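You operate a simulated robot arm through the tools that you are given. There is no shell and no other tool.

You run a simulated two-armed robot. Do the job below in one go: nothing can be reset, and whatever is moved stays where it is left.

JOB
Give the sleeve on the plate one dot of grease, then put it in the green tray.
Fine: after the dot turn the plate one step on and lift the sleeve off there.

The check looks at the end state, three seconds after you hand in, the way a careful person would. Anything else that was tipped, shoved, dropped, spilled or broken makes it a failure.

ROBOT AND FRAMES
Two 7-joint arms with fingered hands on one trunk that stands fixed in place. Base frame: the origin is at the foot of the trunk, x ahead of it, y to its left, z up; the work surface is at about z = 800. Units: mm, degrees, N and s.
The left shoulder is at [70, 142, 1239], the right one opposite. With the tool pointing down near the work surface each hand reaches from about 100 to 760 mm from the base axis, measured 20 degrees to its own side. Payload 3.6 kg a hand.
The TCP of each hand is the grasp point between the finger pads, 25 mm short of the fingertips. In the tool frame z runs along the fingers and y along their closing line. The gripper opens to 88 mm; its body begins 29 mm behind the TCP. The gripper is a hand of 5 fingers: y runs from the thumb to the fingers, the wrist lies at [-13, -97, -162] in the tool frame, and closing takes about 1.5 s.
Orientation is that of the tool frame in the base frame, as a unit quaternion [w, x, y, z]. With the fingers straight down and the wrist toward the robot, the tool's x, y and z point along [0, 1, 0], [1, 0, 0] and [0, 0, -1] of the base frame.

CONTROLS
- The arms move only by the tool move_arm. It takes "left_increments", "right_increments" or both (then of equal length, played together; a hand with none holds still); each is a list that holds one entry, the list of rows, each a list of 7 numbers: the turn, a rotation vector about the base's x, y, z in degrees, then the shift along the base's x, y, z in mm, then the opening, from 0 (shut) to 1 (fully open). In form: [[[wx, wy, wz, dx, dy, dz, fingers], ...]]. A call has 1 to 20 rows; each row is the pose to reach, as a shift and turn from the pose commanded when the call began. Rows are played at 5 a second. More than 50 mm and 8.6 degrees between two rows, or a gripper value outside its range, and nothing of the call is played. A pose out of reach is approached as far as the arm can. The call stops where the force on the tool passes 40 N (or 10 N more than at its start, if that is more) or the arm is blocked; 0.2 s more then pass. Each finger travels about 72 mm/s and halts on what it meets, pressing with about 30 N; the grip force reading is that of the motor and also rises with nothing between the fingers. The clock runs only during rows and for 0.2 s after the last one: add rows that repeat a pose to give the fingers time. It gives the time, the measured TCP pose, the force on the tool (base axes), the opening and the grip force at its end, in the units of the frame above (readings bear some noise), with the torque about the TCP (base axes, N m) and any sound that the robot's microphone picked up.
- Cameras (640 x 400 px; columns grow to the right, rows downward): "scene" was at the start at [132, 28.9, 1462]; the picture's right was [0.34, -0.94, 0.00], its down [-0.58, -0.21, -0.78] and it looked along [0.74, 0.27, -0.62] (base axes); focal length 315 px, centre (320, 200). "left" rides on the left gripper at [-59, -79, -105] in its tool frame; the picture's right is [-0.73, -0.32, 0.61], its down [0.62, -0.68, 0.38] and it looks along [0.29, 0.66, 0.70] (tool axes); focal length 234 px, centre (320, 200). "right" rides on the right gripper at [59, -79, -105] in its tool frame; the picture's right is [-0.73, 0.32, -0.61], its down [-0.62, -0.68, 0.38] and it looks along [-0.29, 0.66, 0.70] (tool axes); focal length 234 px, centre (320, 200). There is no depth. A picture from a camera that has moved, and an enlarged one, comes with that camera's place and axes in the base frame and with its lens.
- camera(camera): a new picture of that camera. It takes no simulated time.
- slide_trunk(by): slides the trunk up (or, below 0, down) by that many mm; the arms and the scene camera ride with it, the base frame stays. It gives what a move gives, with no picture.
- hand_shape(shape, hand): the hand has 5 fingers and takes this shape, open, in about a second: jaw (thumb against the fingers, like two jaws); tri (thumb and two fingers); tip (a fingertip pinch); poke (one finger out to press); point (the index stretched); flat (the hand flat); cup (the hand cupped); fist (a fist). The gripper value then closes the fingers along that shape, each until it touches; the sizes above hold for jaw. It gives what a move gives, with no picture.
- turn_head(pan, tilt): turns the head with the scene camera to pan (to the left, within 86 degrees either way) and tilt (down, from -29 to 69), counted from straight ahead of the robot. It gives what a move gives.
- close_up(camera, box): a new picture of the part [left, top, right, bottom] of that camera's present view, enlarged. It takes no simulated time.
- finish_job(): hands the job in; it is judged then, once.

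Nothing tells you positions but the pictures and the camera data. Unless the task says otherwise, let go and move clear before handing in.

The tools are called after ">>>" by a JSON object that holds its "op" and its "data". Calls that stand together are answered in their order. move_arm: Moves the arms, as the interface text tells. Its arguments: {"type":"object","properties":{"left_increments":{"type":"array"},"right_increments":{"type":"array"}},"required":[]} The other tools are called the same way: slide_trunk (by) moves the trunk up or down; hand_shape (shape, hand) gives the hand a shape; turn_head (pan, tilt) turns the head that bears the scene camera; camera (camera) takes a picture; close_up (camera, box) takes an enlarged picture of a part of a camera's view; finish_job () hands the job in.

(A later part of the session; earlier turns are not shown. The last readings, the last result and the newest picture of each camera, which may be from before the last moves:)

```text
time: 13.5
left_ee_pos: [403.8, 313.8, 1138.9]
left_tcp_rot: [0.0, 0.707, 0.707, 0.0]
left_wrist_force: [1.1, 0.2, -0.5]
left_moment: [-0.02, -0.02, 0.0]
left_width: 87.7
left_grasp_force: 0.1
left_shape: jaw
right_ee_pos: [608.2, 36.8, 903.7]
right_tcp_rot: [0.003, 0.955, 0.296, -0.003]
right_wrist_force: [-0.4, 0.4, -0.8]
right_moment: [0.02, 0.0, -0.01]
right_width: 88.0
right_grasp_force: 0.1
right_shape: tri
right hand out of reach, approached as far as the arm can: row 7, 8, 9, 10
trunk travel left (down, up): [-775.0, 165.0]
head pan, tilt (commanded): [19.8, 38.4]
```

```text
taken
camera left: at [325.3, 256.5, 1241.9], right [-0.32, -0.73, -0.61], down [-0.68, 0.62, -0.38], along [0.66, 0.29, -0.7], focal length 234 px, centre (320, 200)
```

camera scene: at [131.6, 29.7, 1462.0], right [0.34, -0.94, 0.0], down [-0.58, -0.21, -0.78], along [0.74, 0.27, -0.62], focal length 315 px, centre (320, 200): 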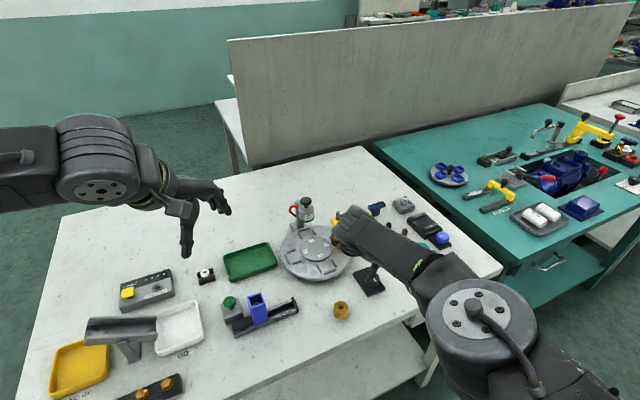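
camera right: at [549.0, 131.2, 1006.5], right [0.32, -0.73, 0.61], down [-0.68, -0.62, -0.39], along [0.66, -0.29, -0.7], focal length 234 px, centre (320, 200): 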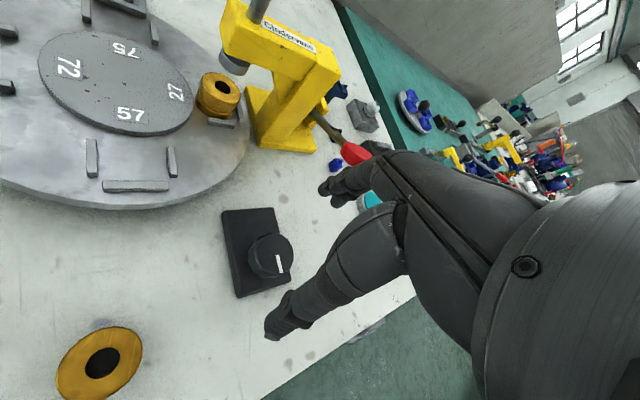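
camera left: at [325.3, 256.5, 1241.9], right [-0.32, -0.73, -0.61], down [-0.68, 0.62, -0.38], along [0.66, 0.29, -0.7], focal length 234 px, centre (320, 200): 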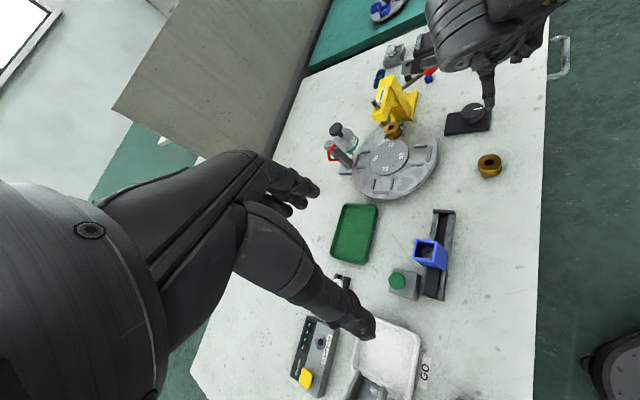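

The plate springs back to its step when let go early, so it has detents, and the right arm only covers about 64° of turn here. The left arm should have a much longer counter-clockwise range at the knob. I'll park the right hand clear to the right and prepare the left hand.

>>> {"op": "move_arm", "data": {"right_increments": [[[0, 0, 3, -15, -10, 20, 1], [0, 0, 10, -35, -30, 40, 1], [0, 0, 17, -55, -55, 60, 1], [0, 0, 24, -75, -80, 75, 1], [0, 0, 31, -95, -110, 90, 1], [0, 0, 38, -115, -140, 100, 1], [0, 0, 45, -130, -170, 110, 1], [0, 0, 52, -145, -195, 120, 1], [0, 0, 55, -150, -210, 120, 1], [0, 0, 55, -150, -210, 120, 1]]]}}

>>> {"op": "hand_shape", "data": {"hand": "left", "shape": "tri"}}

>>> {"op": "camera", "data": {"camera": "scene"}}

```text
time: 15.7
left_ee_pos: [405.4, 313.6, 1137.1]
left_tcp_rot: [-0.001, 0.707, 0.707, -0.001]
left_wrist_force: [-0.4, -0.9, 1.3]
left_moment: [0.0, 0.01, 0.01]
left_width: 87.7
left_grasp_force: 0.1
left_shape: jaw
right_ee_pos: [459.4, -175.6, 1025.5]
right_tcp_rot: [0.003, 0.71, 0.704, 0.0]
right_wrist_force: [-0.2, 0.7, 0.1]
right_moment: [-0.01, 0.0, 0.0]
right_width: 88.0
right_grasp_force: 0.0
right_shape: tri
trunk travel left (down, up): [-775.0, 165.0]
head pan, tilt (commanded): [19.8, 38.4]
```

```text
time: 16.6
left_ee_pos: [405.7, 313.6, 1137.2]
left_tcp_rot: [0.0, 0.707, 0.707, 0.0]
left_wrist_force: [0.1, 0.1, -0.1]
left_moment: [0.0, -0.01, -0.01]
left_width: 87.9
left_grasp_force: 0.1
left_shape: tri
right_ee_pos: [458.8, -175.2, 1022.9]
right_tcp_rot: [0.004, 0.711, 0.703, -0.001]
right_wrist_force: [-0.6, 0.6, -0.7]
right_moment: [-0.01, 0.01, -0.02]
right_width: 87.4
right_grasp_force: 0.1
right_shape: tri
trunk travel left (down, up): [-775.0, 165.0]
head pan, tilt (commanded): [19.8, 38.4]
```

```text
taken
camera scene: at [131.9, 28.7, 1462.0], right [0.34, -0.94, 0.0], down [-0.58, -0.21, -0.78], along [0.74, 0.27, -0.62], focal length 315 px, centre (320, 200)
```

scene: 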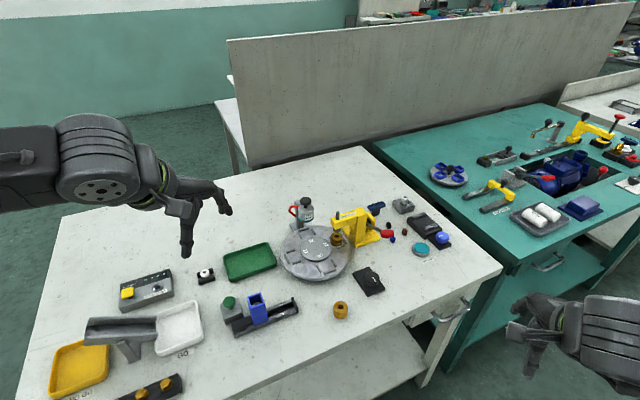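

Right hand is parked. I'll bring the left hand high over the knob and test its turning range there, well above everything.

>>> {"op": "move_arm", "data": {"left_increments": [[[0, 0, 0, 25, -27, -10, 1], [0, 0, 0, 51, -54, -20, 1], [0, 0, 0, 77, -81, -40, 1], [0, 0, 0, 103, -108, -60, 1], [0, 0, 0, 129, -135, -80, 1], [0, 0, -5, 155, -162, -100, 1], [0, 0, -10, 180, -189, -125, 1], [0, 0, -15, 205, -216, -150, 1], [0, 0, -20, 230, -240, -178, 1], [0, 0, -20, 230, -240, -178, 1]]]}}

>>> {"op": "camera", "data": {"camera": "scene"}}

>>> {"op": "camera", "data": {"camera": "left"}}

```text
time: 18.8
left_ee_pos: [578.7, 132.5, 1012.1]
left_tcp_rot: [-0.001, 0.82, 0.573, 0.0]
left_wrist_force: [-0.3, 0.6, 0.3]
left_moment: [0.0, -0.02, -0.02]
left_width: 87.8
left_grasp_force: 0.1
left_shape: tri
left hand out of reach, approached as far as the arm can: row 7, 8, 9, 10
right_ee_pos: [458.6, -175.3, 1023.5]
right_tcp_rot: [0.002, 0.71, 0.704, -0.002]
right_wrist_force: [0.1, -0.1, -0.2]
right_moment: [0.0, 0.03, 0.03]
right_width: 87.8
right_grasp_force: 0.1
right_shape: tri
trunk travel left (down, up): [-775.0, 165.0]
head pan, tilt (commanded): [19.8, 38.4]
```

```text
taken
camera scene: at [132.2, 28.8, 1462.0], right [0.34, -0.94, 0.0], down [-0.58, -0.21, -0.78], along [0.74, 0.27, -0.62], focal length 315 px, centre (320, 200)
```

scene: 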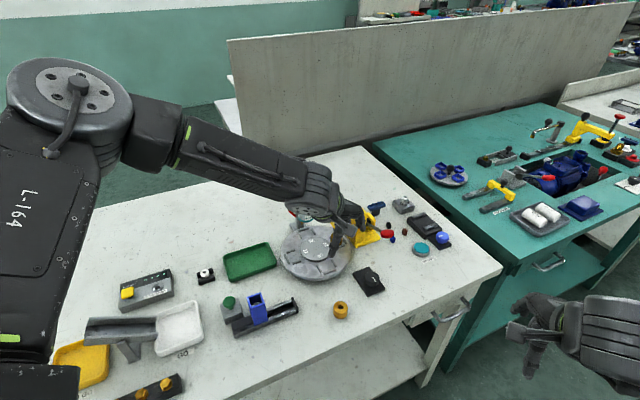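

```text
taken
camera left: at [484.3, 105.2, 1116.0], right [-0.55, -0.57, -0.61], down [-0.43, 0.82, -0.38], along [0.72, 0.05, -0.7], focal length 234 px, centre (320, 200)
```

left: 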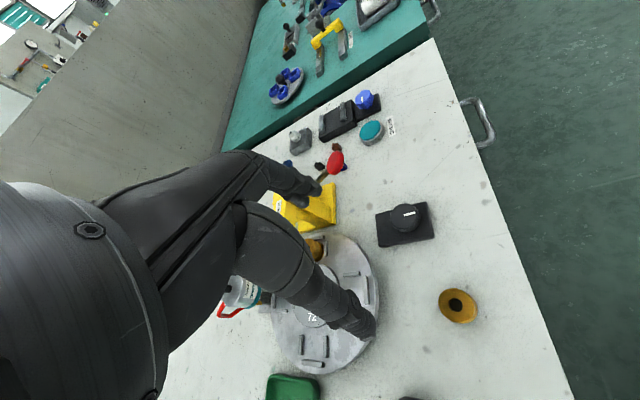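

Turning the left hand clockwise is out of its range there, so I'll start from zero or positive yaw. I'll unwind the yaw and approach the spot over the knob again at height.

>>> {"op": "move_arm", "data": {"left_increments": [[[0, 0, 8, 0, 0, 0, 1], [0, 0, 16, 0, 0, 0, 1], [0, 0, 24, 10, -10, -5, 1], [0, 0, 30, 20, -25, -20, 1], [0, 0, 35, 38, -42, -35, 1], [0, 0, 40, 56, -58, -52, 1], [0, 0, 40, 56, -58, -52, 1]]]}}

>>> {"op": "camera", "data": {"camera": "left"}}

>>> {"op": "camera", "data": {"camera": "scene"}}

```text
time: 20.4
left_ee_pos: [567.7, 169.3, 1029.1]
left_tcp_rot: [0.0, 0.573, 0.82, 0.0]
left_wrist_force: [0.3, -0.5, 0.2]
left_moment: [-0.04, 0.0, 0.03]
left_width: 87.9
left_grasp_force: 0.2
left_shape: tri
left hand out of reach, approached as far as the arm can: row 1, 2, 3, 4, 5, 6, 7
right_ee_pos: [458.7, -175.3, 1024.1]
right_tcp_rot: [0.003, 0.711, 0.703, -0.002]
right_wrist_force: [0.3, 0.2, -0.2]
right_moment: [0.01, 0.0, 0.02]
right_width: 87.6
right_grasp_force: 0.0
right_shape: tri
trunk travel left (down, up): [-775.0, 165.0]
head pan, tilt (commanded): [19.8, 38.4]
```

```text
taken
camera left: at [512.1, 88.7, 1132.5], right [-0.05, -0.79, -0.61], down [-0.85, 0.35, -0.38], along [0.52, 0.5, -0.7], focal length 234 px, centre (320, 200)
```

left: 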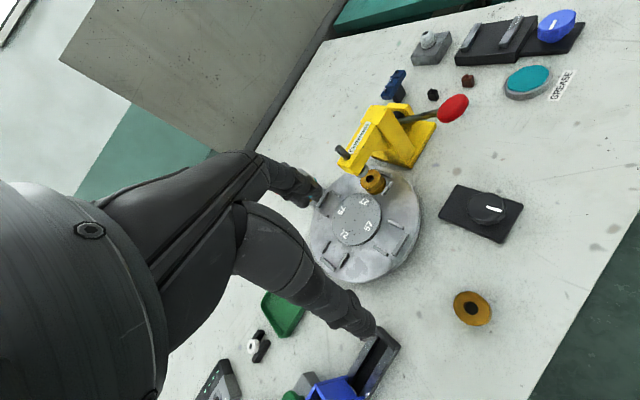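

```text
taken
camera scene: at [132.0, 28.7, 1462.0], right [0.34, -0.94, 0.0], down [-0.58, -0.21, -0.78], along [0.74, 0.27, -0.62], focal length 315 px, centre (320, 200)
```

scene: 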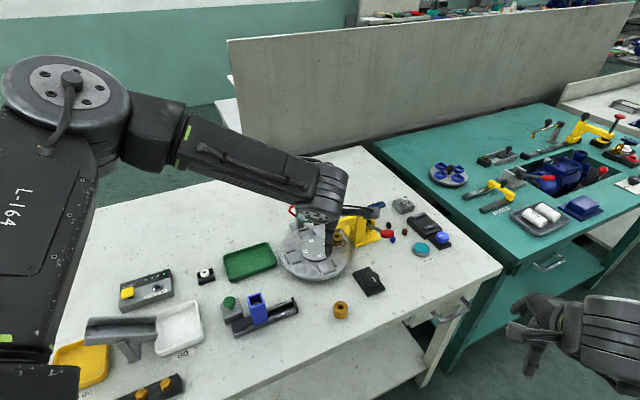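

The left arm gets stuck folding its elbow at that height, so I'll back it away. Then I'll lower the trunk, which is needed anyway for reaching the far GREASE button, and retest the ranges.

>>> {"op": "move_arm", "data": {"left_increments": [[[0, 0, -2, -20, 15, 15, 1], [0, 0, -5, -45, 40, 30, 1], [0, 0, -8, -75, 65, 50, 1], [0, 0, -12, -105, 90, 70, 1], [0, 0, -16, -135, 115, 90, 1], [0, 0, -20, -165, 140, 110, 1], [0, 0, -20, -187, 160, 120, 1], [0, 0, -20, -187, 160, 120, 1]]], "right_increments": [[[0, 0, 0, 0, 0, 15, 1], [0, 0, 0, 0, 0, 30, 1], [0, 0, 0, 0, 0, 45, 1], [0, 0, 0, 0, 0, 60, 1], [0, 0, 0, 0, 0, 75, 1], [0, 0, 0, 0, 0, 90, 1], [0, 0, 0, 0, 0, 100, 1], [0, 0, 0, 0, 0, 100, 1]]]}}

>>> {"op": "camera", "data": {"camera": "scene"}}

```text
time: 22.2
left_ee_pos: [381.5, 327.5, 1148.8]
left_tcp_rot: [0.0, 0.708, 0.707, 0.0]
left_wrist_force: [0.7, 0.5, -0.4]
left_moment: [0.01, 0.01, 0.01]
left_width: 87.9
left_grasp_force: 0.1
left_shape: tri
right_ee_pos: [460.0, -176.0, 1123.4]
right_tcp_rot: [0.004, 0.711, 0.703, -0.003]
right_wrist_force: [0.5, -0.4, 0.8]
right_moment: [-0.02, 0.0, 0.02]
right_width: 87.9
right_grasp_force: 0.1
right_shape: tri
trunk travel left (down, up): [-775.0, 165.0]
head pan, tilt (commanded): [19.8, 38.4]
```

```text
taken
camera scene: at [132.8, 28.6, 1461.9], right [0.34, -0.94, 0.0], down [-0.59, -0.21, -0.78], along [0.74, 0.27, -0.62], focal length 315 px, centre (320, 200)
```

scene: 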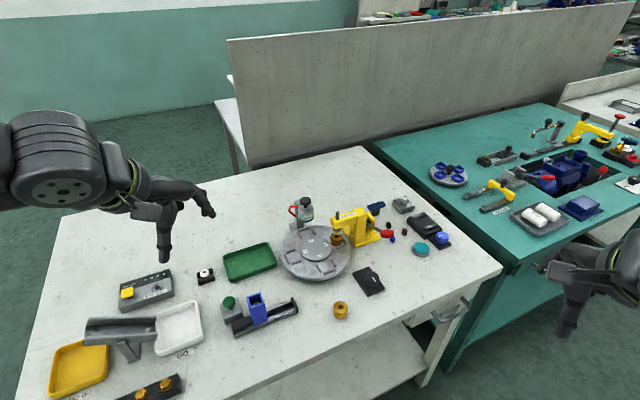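

Both hands are clear and high. I'll lower the trunk 150 mm.

>>> {"op": "slide_trunk", "data": {"by": -150}}

>>> {"op": "camera", "data": {"camera": "scene"}}

```text
time: 23.9
left_ee_pos: [380.8, 328.1, 998.6]
left_tcp_rot: [0.0, 0.707, 0.707, 0.0]
left_wrist_force: [-0.2, -0.2, -0.9]
left_moment: [0.0, 0.01, -0.02]
left_width: 87.7
left_grasp_force: 0.1
left_shape: tri
right_ee_pos: [459.2, -174.2, 974.3]
right_tcp_rot: [0.002, 0.71, 0.704, -0.002]
right_wrist_force: [0.0, 0.2, 0.2]
right_moment: [0.02, -0.01, 0.02]
right_width: 87.7
right_grasp_force: 0.0
right_shape: tri
trunk travel left (down, up): [-625.0, 315.0]
head pan, tilt (commanded): [19.8, 38.4]
```

```text
taken
camera scene: at [131.8, 28.9, 1312.1], right [0.34, -0.94, 0.0], down [-0.58, -0.21, -0.78], along [0.74, 0.27, -0.62], focal length 315 px, centre (320, 200)
```

scene: 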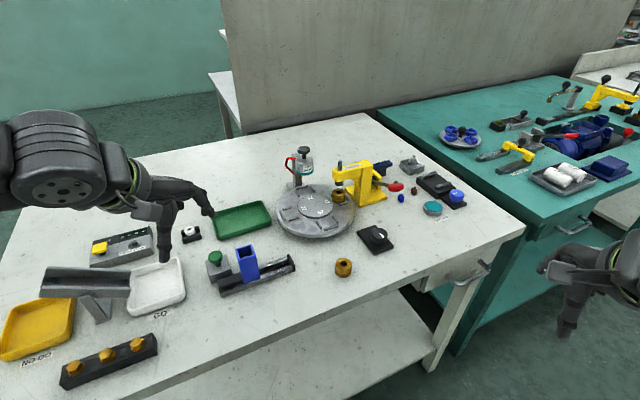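

A lower viewpoint gives good triangulation. I'll zoom on the main objects.

>>> {"op": "close_up", "data": {"camera": "scene", "box": [260, 130, 400, 260]}}

>>> {"op": "close_up", "data": {"camera": "scene", "box": [350, 140, 480, 260]}}

>>> {"op": "close_up", "data": {"camera": "scene", "box": [190, 190, 320, 310]}}

```text
3.08 times, centred on (330, 195) of scene
camera zoom: at [131.8, 28.9, 1312.1], right [0.34, -0.94, 0.0], down [-0.58, -0.21, -0.78], along [0.74, 0.27, -0.62], focal length 969 px, centre (289, 215)
```

zoom: 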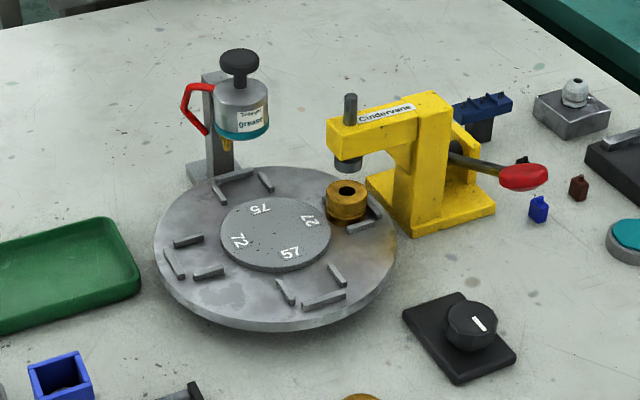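

```text
3.33 times, centred on (415, 200) of scene
camera zoom: at [131.8, 28.9, 1312.1], right [0.34, -0.94, 0.0], down [-0.58, -0.21, -0.78], along [0.74, 0.27, -0.62], focal length 1050 px, centre (3, 200)
```

zoom: 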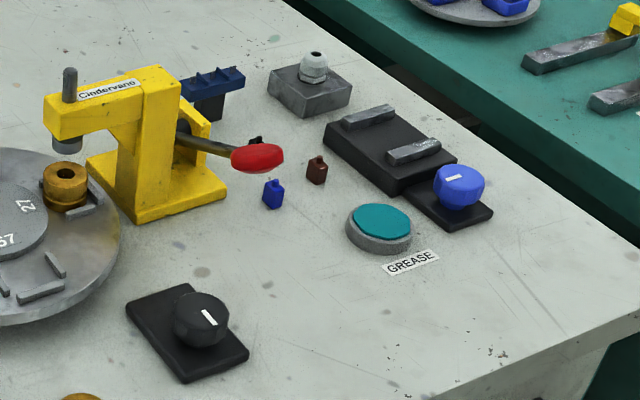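

```text
3.33 times, centred on (255, 250) of scene
camera zoom: at [131.8, 28.9, 1312.1], right [0.34, -0.94, 0.0], down [-0.58, -0.21, -0.78], along [0.74, 0.27, -0.62], focal length 1050 px, centre (537, 33)
```

zoom: 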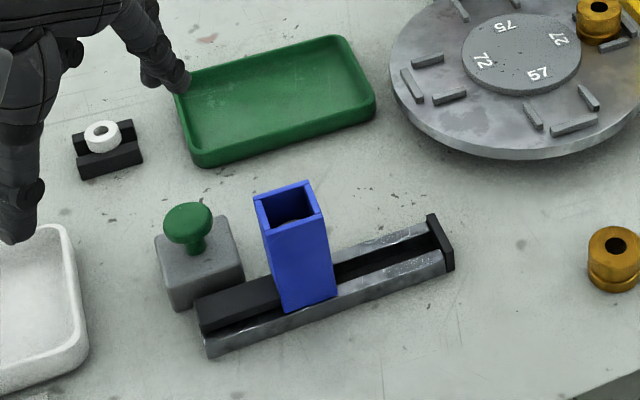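

Refined positions: knob (637, 73, 830), sleeve top (722, 193, 852), nozzle (710, 290, 876), button (793, -32, 817), tray centre about (594, 395). I'll test the right hand's counter-clockwise range above the knob with the trunk lowered.

>>> {"op": "move_arm", "data": {"right_increments": [[[0, 0, 0, 22, 31, -4, 1], [0, 0, 0, 44, 62, -8, 1], [0, 0, 0, 66, 93, -12, 1], [0, 0, 0, 88, 124, -16, 1], [0, 0, 0, 110, 155, -20, 1], [0, 0, 0, 132, 186, -24, 1], [0, 0, 0, 155, 217, -30, 1], [0, 0, 0, 177, 248, -34, 1], [0, 0, 8, 177, 248, -34, 1], [0, 0, 16, 177, 248, -34, 1], [0, 0, 24, 177, 248, -34, 1], [0, 0, 32, 177, 248, -34, 1], [0, 0, 40, 177, 248, -34, 1], [0, 0, 48, 177, 248, -34, 1]]]}}

>>> {"op": "camera", "data": {"camera": "scene"}}

```text
time: 26.9
left_ee_pos: [380.4, 328.5, 999.8]
left_tcp_rot: [0.0, 0.707, 0.707, -0.001]
left_wrist_force: [-0.3, -0.2, 0.4]
left_moment: [0.01, -0.02, 0.04]
left_width: 87.9
left_grasp_force: 0.0
left_shape: tri
right_ee_pos: [637.1, 72.0, 941.5]
right_tcp_rot: [0.004, 0.394, 0.919, 0.0]
right_wrist_force: [0.0, 0.5, -0.5]
right_moment: [0.01, -0.02, -0.01]
right_width: 87.9
right_grasp_force: 0.1
right_shape: tri
right hand out of reach, approached as far as the arm can: row 14
trunk travel left (down, up): [-625.0, 315.0]
head pan, tilt (commanded): [19.8, 38.4]
```

```text
taken
camera scene: at [131.9, 28.8, 1312.0], right [0.34, -0.94, 0.0], down [-0.58, -0.21, -0.78], along [0.74, 0.27, -0.62], focal length 315 px, centre (320, 200)
```

scene: 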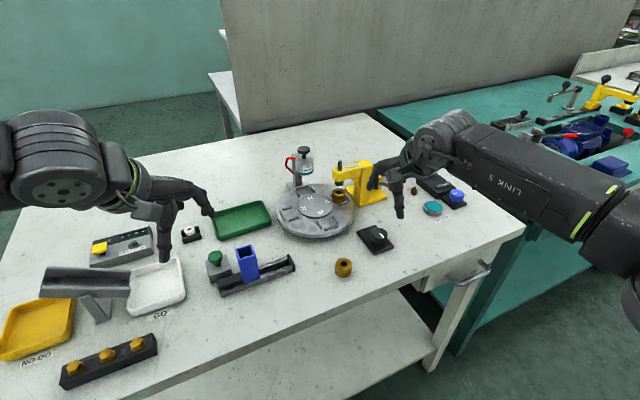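

The right hand reaches about +43° here. Now I'll test the clockwise side at the same place.

>>> {"op": "move_arm", "data": {"right_increments": [[[0, 0, -8, 0, 0, 0, 1], [0, 0, -16, 0, 0, 0, 1], [0, 0, -24, 0, 0, 0, 1], [0, 0, -32, 0, 0, 0, 1], [0, 0, -40, 0, 0, 0, 1], [0, 0, -48, 0, 0, 0, 1], [0, 0, -56, 0, 0, 0, 1], [0, 0, -64, 0, 0, 0, 1], [0, 0, -72, 0, 0, 0, 1], [0, 0, -80, 0, 0, 0, 1], [0, 0, -88, 0, 0, 0, 1], [0, 0, -96, 0, 0, 0, 1], [0, 0, -104, 0, 0, 0, 1]]]}}

>>> {"op": "camera", "data": {"camera": "scene"}}

>>> {"op": "camera", "data": {"camera": "right"}}

```text
time: 29.8
left_ee_pos: [381.4, 328.6, 998.5]
left_tcp_rot: [0.001, 0.707, 0.707, 0.0]
left_wrist_force: [0.0, 0.6, -0.1]
left_moment: [-0.02, -0.01, 0.02]
left_width: 88.0
left_grasp_force: 0.0
left_shape: tri
right_ee_pos: [605.9, 33.0, 936.2]
right_tcp_rot: [-0.001, 0.966, 0.258, 0.004]
right_wrist_force: [1.1, -0.3, -0.6]
right_moment: [-0.01, 0.0, -0.04]
right_width: 87.6
right_grasp_force: 0.1
right_shape: tri
right hand out of reach, approached as far as the arm can: row 11, 12, 13
trunk travel left (down, up): [-625.0, 315.0]
head pan, tilt (commanded): [19.8, 38.4]
```

```text
taken
camera scene: at [131.7, 29.2, 1312.0], right [0.34, -0.94, 0.0], down [-0.58, -0.21, -0.78], along [0.74, 0.27, -0.62], focal length 315 px, centre (320, 200)
```

scene: 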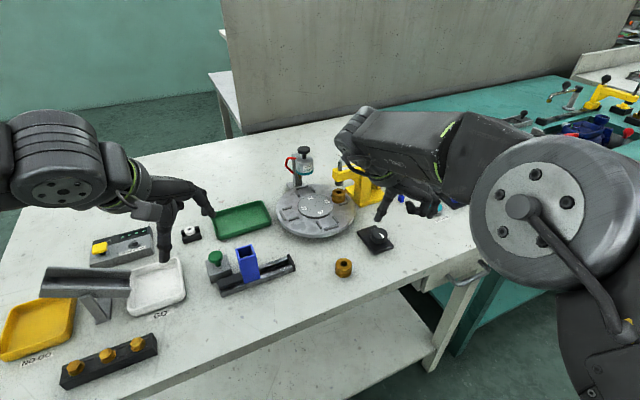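

```text
taken
camera right: at [618.8, 131.6, 1040.0], right [-0.47, -0.64, 0.6], down [-0.88, 0.28, -0.39], along [0.08, -0.71, -0.7], focal length 234 px, centre (320, 200)
```

right: 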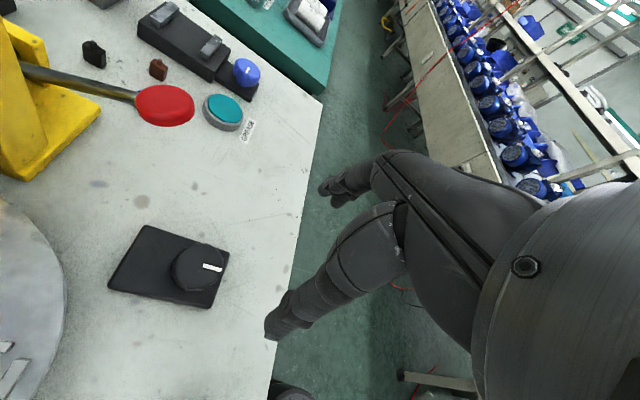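

The usable range is about -36° to +43°, so 80° in one grip at this arm geometry. I'll reproduce that geometry at knob height by lowering the trunk another 100 mm, with both hands raised first.

>>> {"op": "move_arm", "data": {"right_increments": [[[0, 0, 5, 5, 6, 15, 1], [0, 0, 11, 12, 15, 30, 1], [0, 0, 17, 20, 26, 45, 1], [0, 0, 23, 28, 36, 58, 1], [0, 0, 26, 31, 40, 64, 1], [0, 0, 26, 31, 40, 64, 1]]], "left_increments": [[[0, 0, 0, 0, 0, 25, 1], [0, 0, 0, 0, 0, 50, 1], [0, 0, 0, 0, 0, 75, 1], [0, 0, 0, 0, 0, 100, 1], [0, 0, 0, 0, 0, 120, 1], [0, 0, 0, 0, 0, 120, 1]]]}}

>>> {"op": "slide_trunk", "data": {"by": -100}}

>>> {"op": "camera", "data": {"camera": "scene"}}

>>> {"op": "camera", "data": {"camera": "right"}}

>>> {"op": "camera", "data": {"camera": "left"}}

```text
time: 31.1
left_ee_pos: [380.4, 327.2, 1119.5]
left_tcp_rot: [0.0, 0.707, 0.707, 0.0]
left_wrist_force: [0.3, 0.1, 0.0]
left_moment: [0.02, 0.02, 0.0]
left_width: 88.1
left_grasp_force: 0.1
left_shape: tri
right_ee_pos: [638.9, 72.5, 997.7]
right_tcp_rot: [0.002, 0.885, 0.465, -0.003]
right_wrist_force: [0.1, -0.7, 0.0]
right_moment: [-0.02, -0.01, 0.01]
right_width: 87.9
right_grasp_force: 0.1
right_shape: tri
trunk travel left (down, up): [-625.0, 315.0]
head pan, tilt (commanded): [19.8, 38.4]
```

```text
time: 32.5
left_ee_pos: [381.0, 328.8, 1019.5]
left_tcp_rot: [0.0, 0.707, 0.707, 0.0]
left_wrist_force: [-0.2, -0.3, 0.1]
left_moment: [-0.01, 0.02, 0.01]
left_width: 88.1
left_grasp_force: 0.1
left_shape: tri
right_ee_pos: [638.7, 73.7, 899.6]
right_tcp_rot: [0.004, 0.885, 0.465, -0.003]
right_wrist_force: [-0.8, 0.4, -0.2]
right_moment: [0.02, 0.0, -0.03]
right_width: 87.8
right_grasp_force: 0.1
right_shape: tri
trunk travel left (down, up): [-525.0, 415.0]
head pan, tilt (commanded): [19.8, 38.4]
```

```text
taken
camera scene: at [131.7, 28.8, 1212.1], right [0.34, -0.94, 0.0], down [-0.58, -0.21, -0.78], along [0.74, 0.27, -0.62], focal length 315 px, centre (320, 200)
```

scene: 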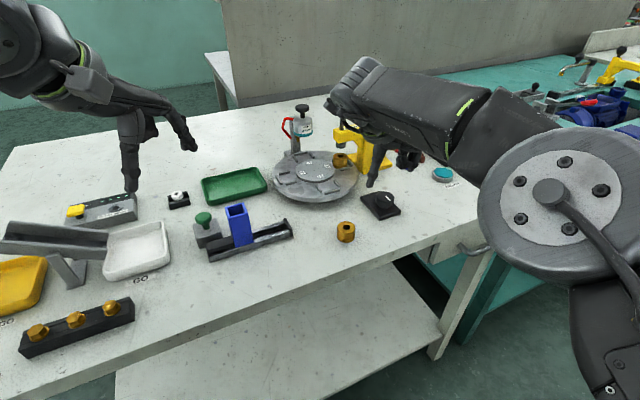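

```text
taken
camera right: at [607.5, 168.0, 1002.8], right [-0.15, -0.78, 0.61], down [-0.92, -0.13, -0.38], along [0.38, -0.62, -0.69], focal length 234 px, centre (320, 200)
```

right: 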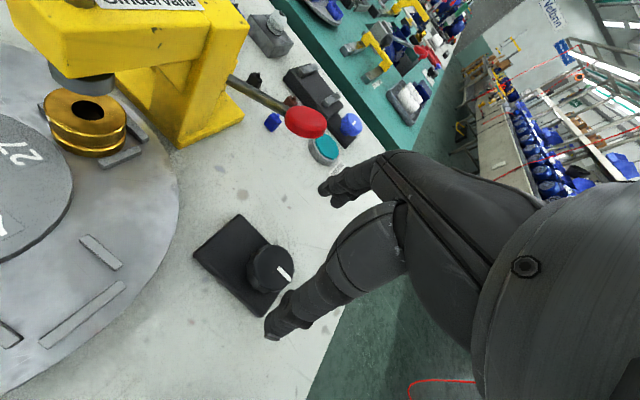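

```text
taken
camera left: at [301.3, 270.1, 1123.6], right [-0.32, -0.73, -0.61], down [-0.68, 0.62, -0.38], along [0.66, 0.29, -0.7], focal length 234 px, centre (320, 200)
```

left: 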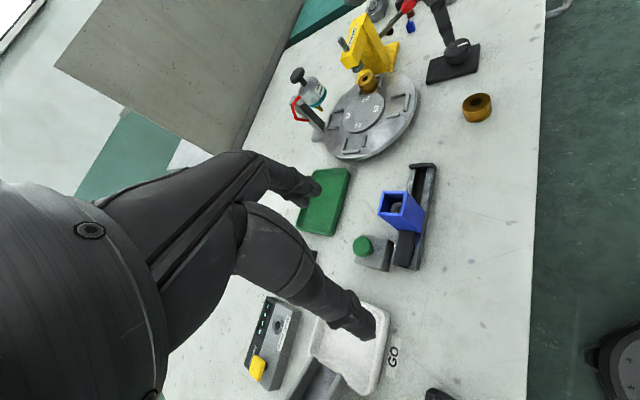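

Yaw is -34.6° and the hand is centred over the knob. I'll descend and grip.

>>> {"op": "move_arm", "data": {"right_increments": [[[0, 0, 0, -1, 0, -14, 1], [0, 0, 0, -1, 0, -28, 1], [0, 0, 0, -1, 0, -42, 1], [0, 0, 0, -1, 0, -57, 1], [0, 0, 0, -1, 0, -57, 1]]]}}

>>> {"op": "camera", "data": {"camera": "right"}}

>>> {"op": "close_up", "data": {"camera": "left", "box": [380, 0, 520, 120]}}

>>> {"op": "close_up", "data": {"camera": "scene", "box": [320, 120, 480, 240]}}

```text
time: 33.7
left_ee_pos: [381.0, 328.5, 1019.7]
left_tcp_rot: [0.0, 0.707, 0.707, -0.001]
left_wrist_force: [0.4, -1.0, -0.3]
left_moment: [0.03, 0.01, 0.02]
left_width: 87.8
left_grasp_force: 0.2
left_shape: tri
right_ee_pos: [637.6, 73.5, 841.6]
right_tcp_rot: [0.002, 0.885, 0.465, -0.003]
right_wrist_force: [0.5, 0.9, 0.4]
right_moment: [0.0, -0.01, -0.02]
right_width: 87.9
right_grasp_force: 0.0
right_shape: tri
trunk travel left (down, up): [-525.0, 415.0]
head pan, tilt (commanded): [19.8, 38.4]
```

```text
taken
camera right: at [606.2, 167.9, 945.5], right [-0.15, -0.78, 0.61], down [-0.92, -0.13, -0.38], along [0.37, -0.62, -0.69], focal length 234 px, centre (320, 200)
```

right: 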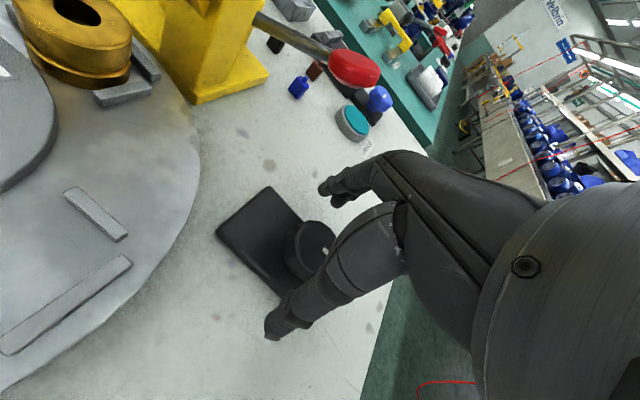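

```text
3.33 times, centred on (450, 60) of left
camera zoom: at [301.4, 270.2, 1123.5], right [-0.32, -0.73, -0.61], down [-0.68, 0.62, -0.38], along [0.66, 0.29, -0.7], focal length 781 px, centre (-113, 667)
```

zoom: 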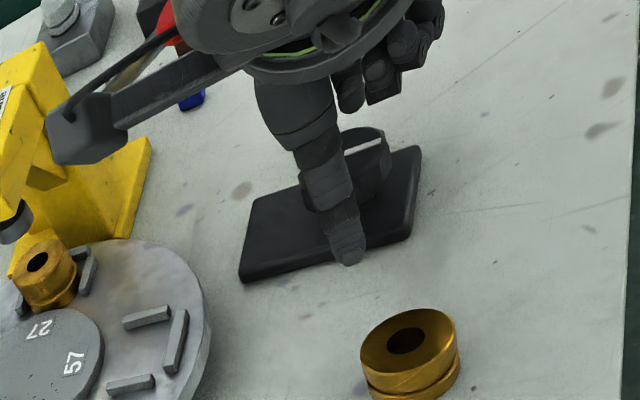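

```text
3.33 times, centred on (400, 180) of scene
camera zoom: at [131.8, 29.0, 1212.0], right [0.34, -0.94, 0.0], down [-0.58, -0.21, -0.78], along [0.74, 0.27, -0.62], focal length 1050 px, centre (53, 267)
```

zoom: 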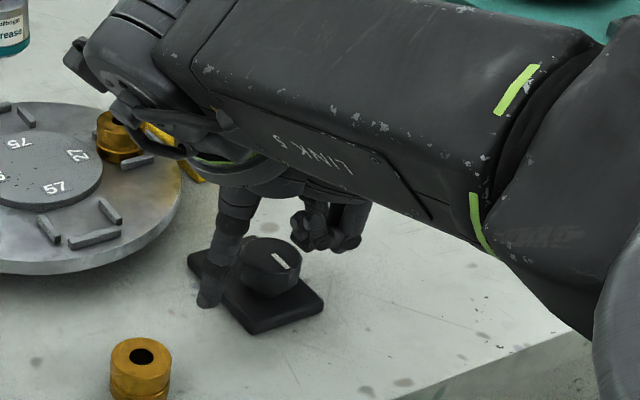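

Aligned: thumb and two fingers straddle the knob. I'll close on it.

>>> {"op": "move_arm", "data": {"right_increments": [[[0, 0, 0, 0, 0, 0, 0.6], [0, 0, 0, 0, 0, 0, 0.4], [0, 0, 0, 0, 0, 0, 0.2], [0, 0, 0, 0, 0, 0, 0.1], [0, 0, 0, 0, 0, 0, 0.1], [0, 0, 0, 0, 0, 0, 0.1]]]}}

>>> {"op": "camera", "data": {"camera": "right"}}

```text
time: 35.1
left_ee_pos: [381.0, 328.5, 1019.1]
left_tcp_rot: [-0.001, 0.707, 0.707, 0.0]
left_wrist_force: [0.0, 0.5, 0.0]
left_moment: [0.05, -0.01, 0.02]
left_width: 88.2
left_grasp_force: 0.0
left_shape: tri
right_ee_pos: [636.8, 73.0, 842.1]
right_tcp_rot: [0.002, 0.886, 0.465, -0.002]
right_wrist_force: [-3.0, 3.9, -0.4]
right_moment: [0.06, 0.09, -0.05]
right_width: 27.2
right_grasp_force: 29.5
right_shape: tri
trunk travel left (down, up): [-525.0, 415.0]
head pan, tilt (commanded): [19.8, 38.4]
```

```text
taken
camera right: at [605.8, 168.6, 945.7], right [-0.15, -0.78, 0.61], down [-0.92, -0.13, -0.38], along [0.38, -0.62, -0.69], focal length 234 px, centre (320, 200)
```

right: 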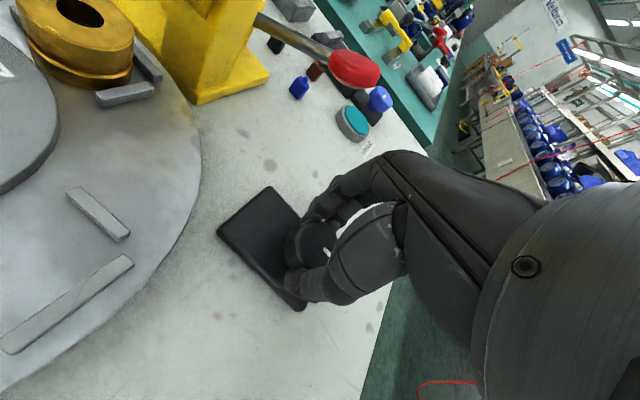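

Gripped firmly with little side load. Now I'll turn counter-clockwise 75° slowly.

>>> {"op": "move_arm", "data": {"right_increments": [[[0, 0, 4, -1, 1, 0, 0.1], [0, 0, 8, -1, 1, 0, 0.1], [0, 0, 12, -1, 1, 0, 0.1], [0, 0, 16, -1, 1, 0, 0.1], [0, 0, 20, -1, 1, 0, 0.1], [0, 0, 24, -1, 1, 0, 0.1], [0, 0, 28, -1, 1, 0, 0.1], [0, 0, 32, -1, 1, 0, 0.1], [0, 0, 36, -1, 1, 0, 0.1], [0, 0, 40, -1, 1, 0, 0.1], [0, 0, 44, -1, 1, 0, 0.1], [0, 0, 48, -1, 1, 0, 0.1], [0, 0, 52, -1, 1, 0, 0.1], [0, 0, 56, -1, 1, 0, 0.1], [0, 0, 60, -1, 1, 0, 0.1], [0, 0, 64, -1, 1, 0, 0.1], [0, 0, 68, -1, 1, 0, 0.1], [0, 0, 72, -1, 1, 0, 0.1], [0, 0, 75, -1, 1, 0, 0.1]]]}}

>>> {"op": "camera", "data": {"camera": "right"}}

>>> {"op": "close_up", "data": {"camera": "left", "box": [280, 0, 500, 180]}}

>>> {"op": "close_up", "data": {"camera": "scene", "box": [250, 90, 450, 240]}}

```text
time: 39.1
left_ee_pos: [380.2, 328.5, 1019.5]
left_tcp_rot: [0.001, 0.708, 0.707, -0.001]
left_wrist_force: [0.3, -0.2, 0.4]
left_moment: [0.0, -0.01, -0.01]
left_width: 88.0
left_grasp_force: 0.1
left_shape: tri
right_ee_pos: [634.6, 74.3, 843.1]
right_tcp_rot: [0.004, 0.418, 0.908, -0.001]
right_wrist_force: [-4.9, 5.1, 1.2]
right_moment: [0.11, 0.12, 0.0]
right_width: 27.1
right_grasp_force: 30.7
right_shape: tri
trunk travel left (down, up): [-525.0, 415.0]
head pan, tilt (commanded): [19.8, 38.4]
```

```text
taken
camera right: at [537.3, 70.0, 945.8], right [0.71, -0.34, 0.61], down [-0.11, -0.92, -0.38], along [0.69, 0.2, -0.69], focal length 234 px, centre (320, 200)
```

right: 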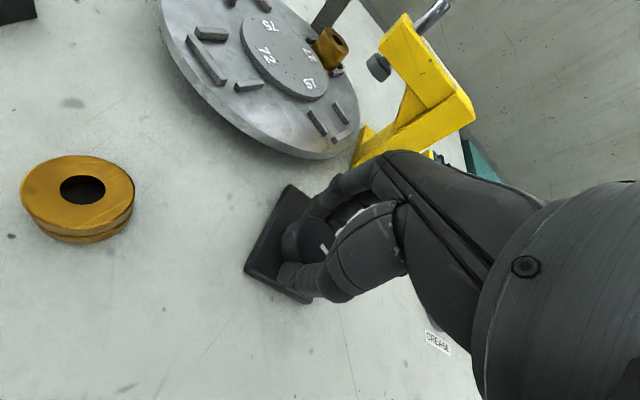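

```text
2.22 times, centred on (390, 90) of left
camera zoom: at [300.6, 271.1, 1123.5], right [-0.32, -0.73, -0.61], down [-0.68, 0.62, -0.38], along [0.66, 0.29, -0.7], focal length 520 px, centre (164, 444)
```

zoom: 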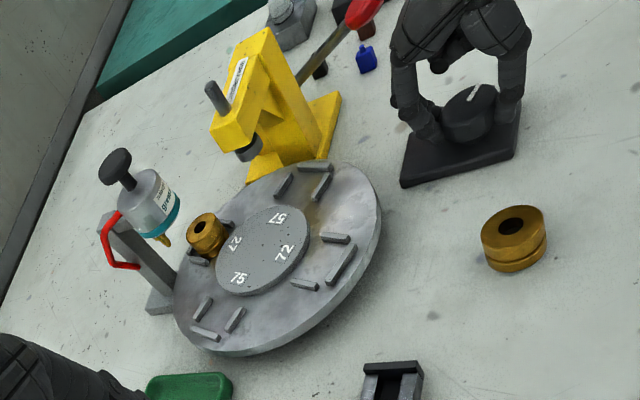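

```text
2.67 times, centred on (350, 165) of scene
camera zoom: at [130.9, 29.9, 1212.1], right [0.34, -0.94, 0.0], down [-0.58, -0.21, -0.78], along [0.74, 0.27, -0.62], focal length 840 px, centre (240, 293)
```

zoom: 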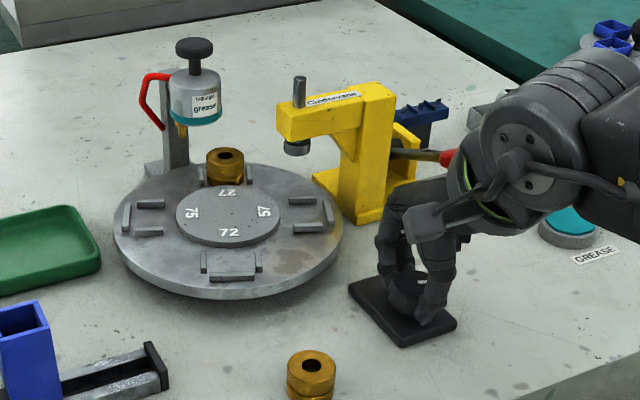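

The plate has gone about 75° and the sleeve is close to the nozzle. I'll release the knob now so the detent can carry it the rest of the way.

>>> {"op": "move_arm", "data": {"right_increments": [[[0, 0, 2, 0, 0, 0, 0.1], [0, 0, 2, 0, 0, 0, 0.5], [0, 0, 2, 0, 0, 0, 1], [0, 0, 2, 0, 0, 0, 1], [0, 0, 2, 0, 0, 0, 1], [0, 0, 2, 0, 0, 0, 1]]]}}

>>> {"op": "close_up", "data": {"camera": "scene", "box": [250, 90, 450, 240]}}

>>> {"op": "close_up", "data": {"camera": "left", "box": [280, 0, 500, 180]}}

>>> {"op": "camera", "data": {"camera": "right"}}

```text
time: 40.5
left_ee_pos: [381.5, 327.6, 1019.3]
left_tcp_rot: [0.0, 0.707, 0.707, 0.001]
left_wrist_force: [-0.1, 0.1, -0.8]
left_moment: [-0.02, -0.02, -0.01]
left_width: 88.0
left_grasp_force: 0.0
left_shape: tri
right_ee_pos: [636.9, 73.7, 841.5]
right_tcp_rot: [0.003, 0.403, 0.915, -0.001]
right_wrist_force: [-0.7, -0.6, -0.3]
right_moment: [0.0, -0.02, 0.0]
right_width: 87.4
right_grasp_force: 0.0
right_shape: tri
trunk travel left (down, up): [-525.0, 415.0]
head pan, tilt (commanded): [19.8, 38.4]
```

```text
2.67 times, centred on (350, 165) of scene
camera zoom: at [131.9, 28.9, 1212.0], right [0.34, -0.94, 0.0], down [-0.58, -0.21, -0.78], along [0.74, 0.27, -0.62], focal length 840 px, centre (240, 293)
```

zoom: 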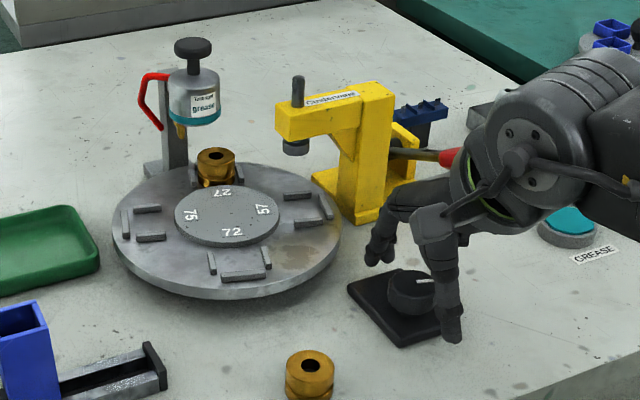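

```text
2.22 times, centred on (390, 90) of left
camera zoom: at [301.5, 270.2, 1123.5], right [-0.32, -0.73, -0.61], down [-0.68, 0.62, -0.38], along [0.66, 0.29, -0.7], focal length 520 px, centre (164, 444)
```

zoom: 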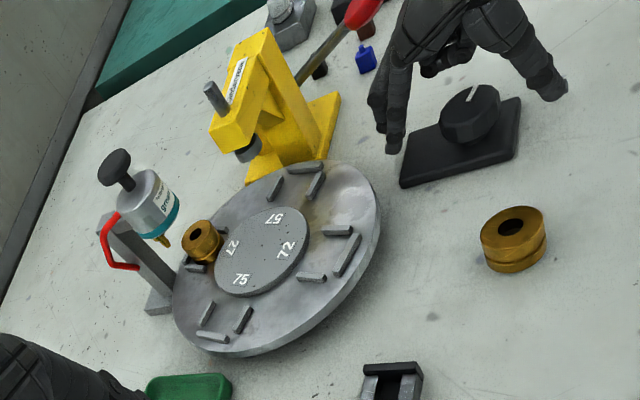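

```text
taken
camera right: at [538.4, 65.6, 945.5], right [0.72, -0.32, 0.61], down [-0.08, -0.92, -0.38], along [0.69, 0.23, -0.69], focal length 234 px, centre (320, 200)
```

right: 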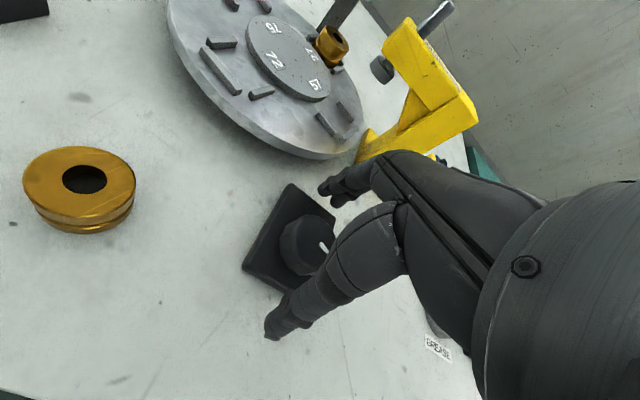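

The plate moved a little further on release. I'll zoom in to measure how far it really is from the full step.

>>> {"op": "close_up", "data": {"camera": "left", "box": [330, 40, 430, 130]}}

>>> {"op": "close_up", "data": {"camera": "left", "box": [410, 10, 480, 70]}}

>>> {"op": "close_up", "data": {"camera": "scene", "box": [270, 100, 340, 170]}}

>>> {"op": "close_up", "data": {"camera": "scene", "box": [350, 180, 410, 230]}}

```text
4.44 times, centred on (380, 85) of left
camera zoom: at [301.5, 270.2, 1123.5], right [-0.32, -0.73, -0.61], down [-0.68, 0.62, -0.38], along [0.66, 0.29, -0.7], focal length 1041 px, centre (53, 711)
```

zoom: 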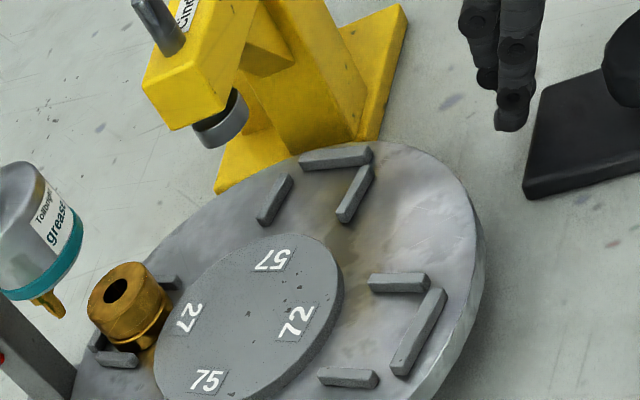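

```text
6.67 times, centred on (445, 40) of left
camera zoom: at [301.5, 270.2, 1123.5], right [-0.32, -0.73, -0.61], down [-0.68, 0.62, -0.38], along [0.66, 0.29, -0.7], focal length 1561 px, centre (-513, 1267)
```

zoom: 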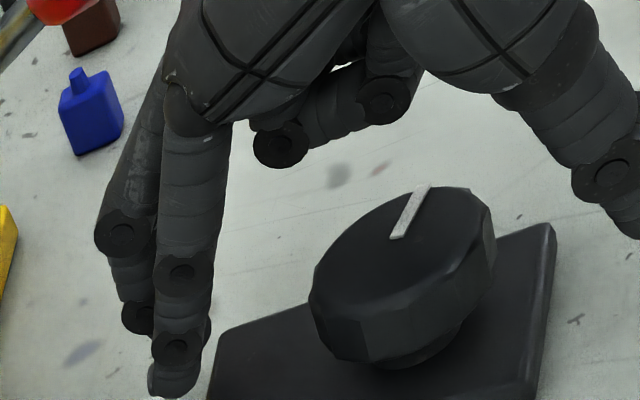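

```text
5.71 times, centred on (305, 135) of scene
camera zoom: at [131.9, 28.9, 1212.0], right [0.34, -0.94, 0.0], down [-0.58, -0.21, -0.78], along [0.74, 0.27, -0.62], focal length 1800 px, centre (406, 571)
```

zoom: 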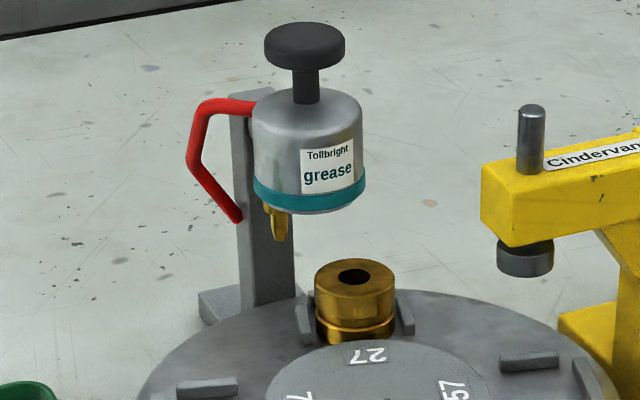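

```text
8.00 times, centred on (380, 205) of scene
camera zoom: at [131.9, 28.9, 1212.0], right [0.34, -0.94, 0.0], down [-0.58, -0.21, -0.78], along [0.74, 0.27, -0.62], focal length 2520 px, centre (-160, 160)
```

zoom: 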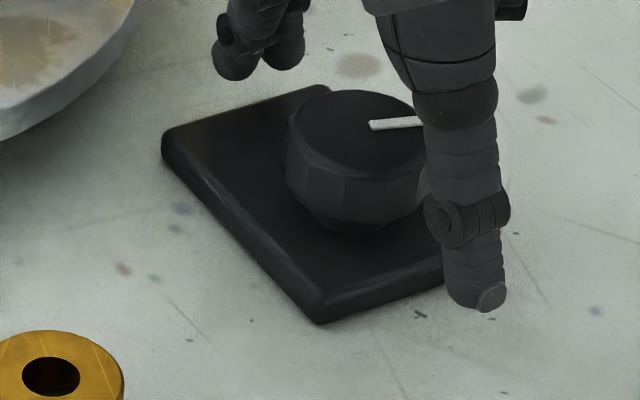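

The sleeve is at about 70° of travel, roughly 20° short. I'll wait a moment to see whether the detent is still pulling it in.

>>> {"op": "move_arm", "data": {"right_increments": [[[0, 0, 0, 0, 0, 0, 1], [0, 0, 0, 0, 0, 0, 1], [0, 0, 0, 0, 0, 0, 1], [0, 0, 0, 0, 0, 0, 1], [0, 0, 0, 0, 0, 0, 1], [0, 0, 0, 0, 0, 0, 1], [0, 0, 0, 0, 0, 0, 1], [0, 0, 0, 0, 0, 0, 1]]]}}

>>> {"op": "close_up", "data": {"camera": "scene", "box": [270, 100, 340, 170]}}

>>> {"op": "close_up", "data": {"camera": "left", "box": [330, 40, 430, 130]}}

```text
time: 42.3
left_ee_pos: [381.3, 327.3, 1019.1]
left_tcp_rot: [0.0, 0.707, 0.707, 0.0]
left_wrist_force: [0.1, -0.8, -0.4]
left_moment: [0.01, -0.01, -0.01]
left_width: 88.0
left_grasp_force: 0.1
left_shape: tri
right_ee_pos: [636.0, 74.4, 841.0]
right_tcp_rot: [0.003, 0.404, 0.915, -0.001]
right_wrist_force: [0.6, -0.7, -0.5]
right_moment: [0.01, 0.04, -0.05]
right_width: 87.7
right_grasp_force: 0.1
right_shape: tri
trunk travel left (down, up): [-525.0, 415.0]
head pan, tilt (commanded): [19.8, 38.4]
```

```text
5.71 times, centred on (305, 135) of scene
camera zoom: at [132.0, 28.9, 1212.0], right [0.34, -0.94, 0.0], down [-0.58, -0.21, -0.78], along [0.74, 0.27, -0.62], focal length 1800 px, centre (406, 571)
```

zoom: 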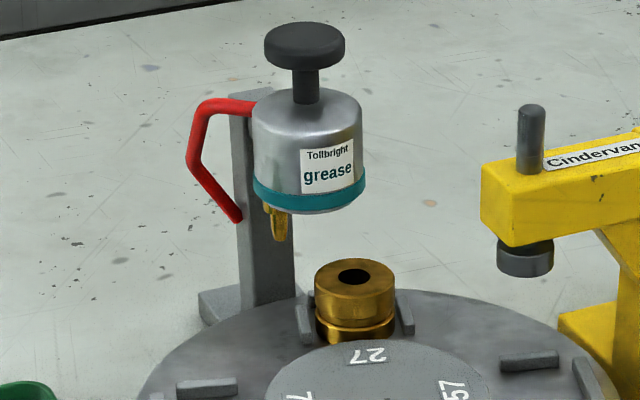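

```text
4.44 times, centred on (380, 85) of left
camera zoom: at [301.5, 270.1, 1123.5], right [-0.32, -0.73, -0.61], down [-0.68, 0.62, -0.38], along [0.66, 0.29, -0.7], focal length 1041 px, centre (53, 711)
```

zoom: 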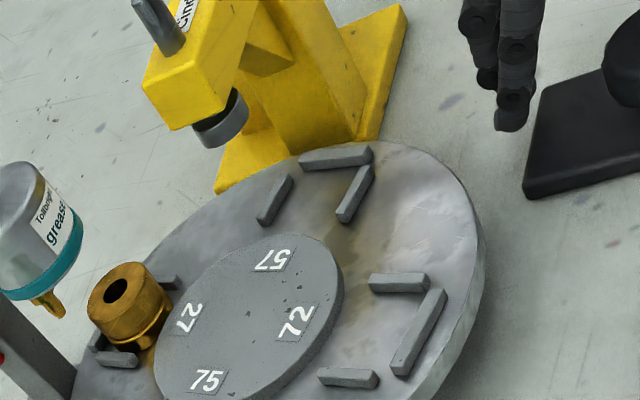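

The plate is at rest about 18–20° short, held by friction. I'll lift just clear of the knob, wind the hand back, regrip and finish the step.

>>> {"op": "move_arm", "data": {"right_increments": [[[0, 0, 0, 0, 0, 15, 1], [0, 0, 0, 0, 0, 32, 1], [0, 0, -8, 0, 0, 32, 1], [0, 0, -16, 0, 0, 32, 1], [0, 0, -24, 0, 0, 32, 1], [0, 0, -32, 0, 0, 32, 1], [0, 0, -40, 0, 0, 32, 1], [0, 0, -48, 0, 0, 32, 1], [0, 0, -56, 0, 0, 32, 1], [0, 0, -60, 0, 0, 32, 1], [0, 0, -60, 0, 0, 16, 1], [0, 0, -60, 0, 0, 0, 1], [0, 0, -60, 0, 0, 0, 1]]]}}

>>> {"op": "camera", "data": {"camera": "right"}}

>>> {"op": "close_up", "data": {"camera": "left", "box": [330, 0, 500, 130]}}

```text
time: 45.1
left_ee_pos: [381.2, 327.9, 1019.6]
left_tcp_rot: [0.0, 0.707, 0.707, 0.001]
left_wrist_force: [0.6, -0.2, 0.0]
left_moment: [0.01, 0.02, 0.0]
left_width: 87.6
left_grasp_force: 0.2
left_shape: tri
right_ee_pos: [635.4, 74.9, 841.5]
right_tcp_rot: [0.003, 0.807, 0.591, -0.002]
right_wrist_force: [-0.5, 0.1, -0.6]
right_moment: [0.03, 0.01, 0.0]
right_width: 87.6
right_grasp_force: 0.1
right_shape: tri
trunk travel left (down, up): [-525.0, 415.0]
head pan, tilt (commanded): [19.8, 38.4]
```

```text
taken
camera right: at [579.1, 156.0, 944.9], right [0.09, -0.79, 0.61], down [-0.84, -0.39, -0.38], along [0.54, -0.48, -0.69], focal length 234 px, centre (320, 200)
```

right: 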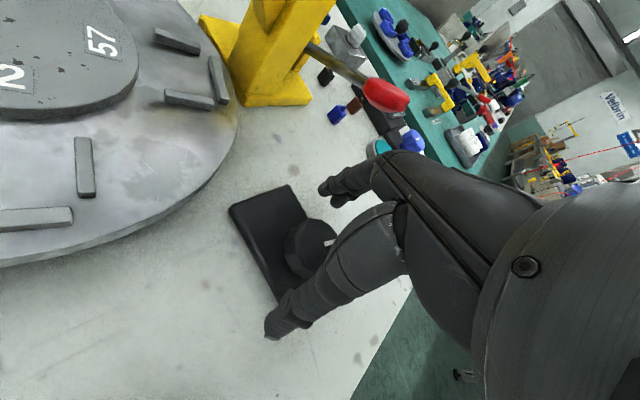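

```text
3.08 times, centred on (415, 65) of left
camera zoom: at [301.4, 270.1, 1123.5], right [-0.32, -0.73, -0.61], down [-0.68, 0.62, -0.38], along [0.66, 0.29, -0.7], focal length 720 px, centre (28, 615)
```

zoom: 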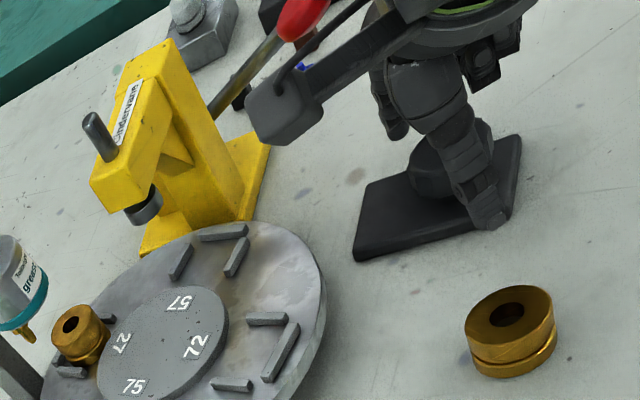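

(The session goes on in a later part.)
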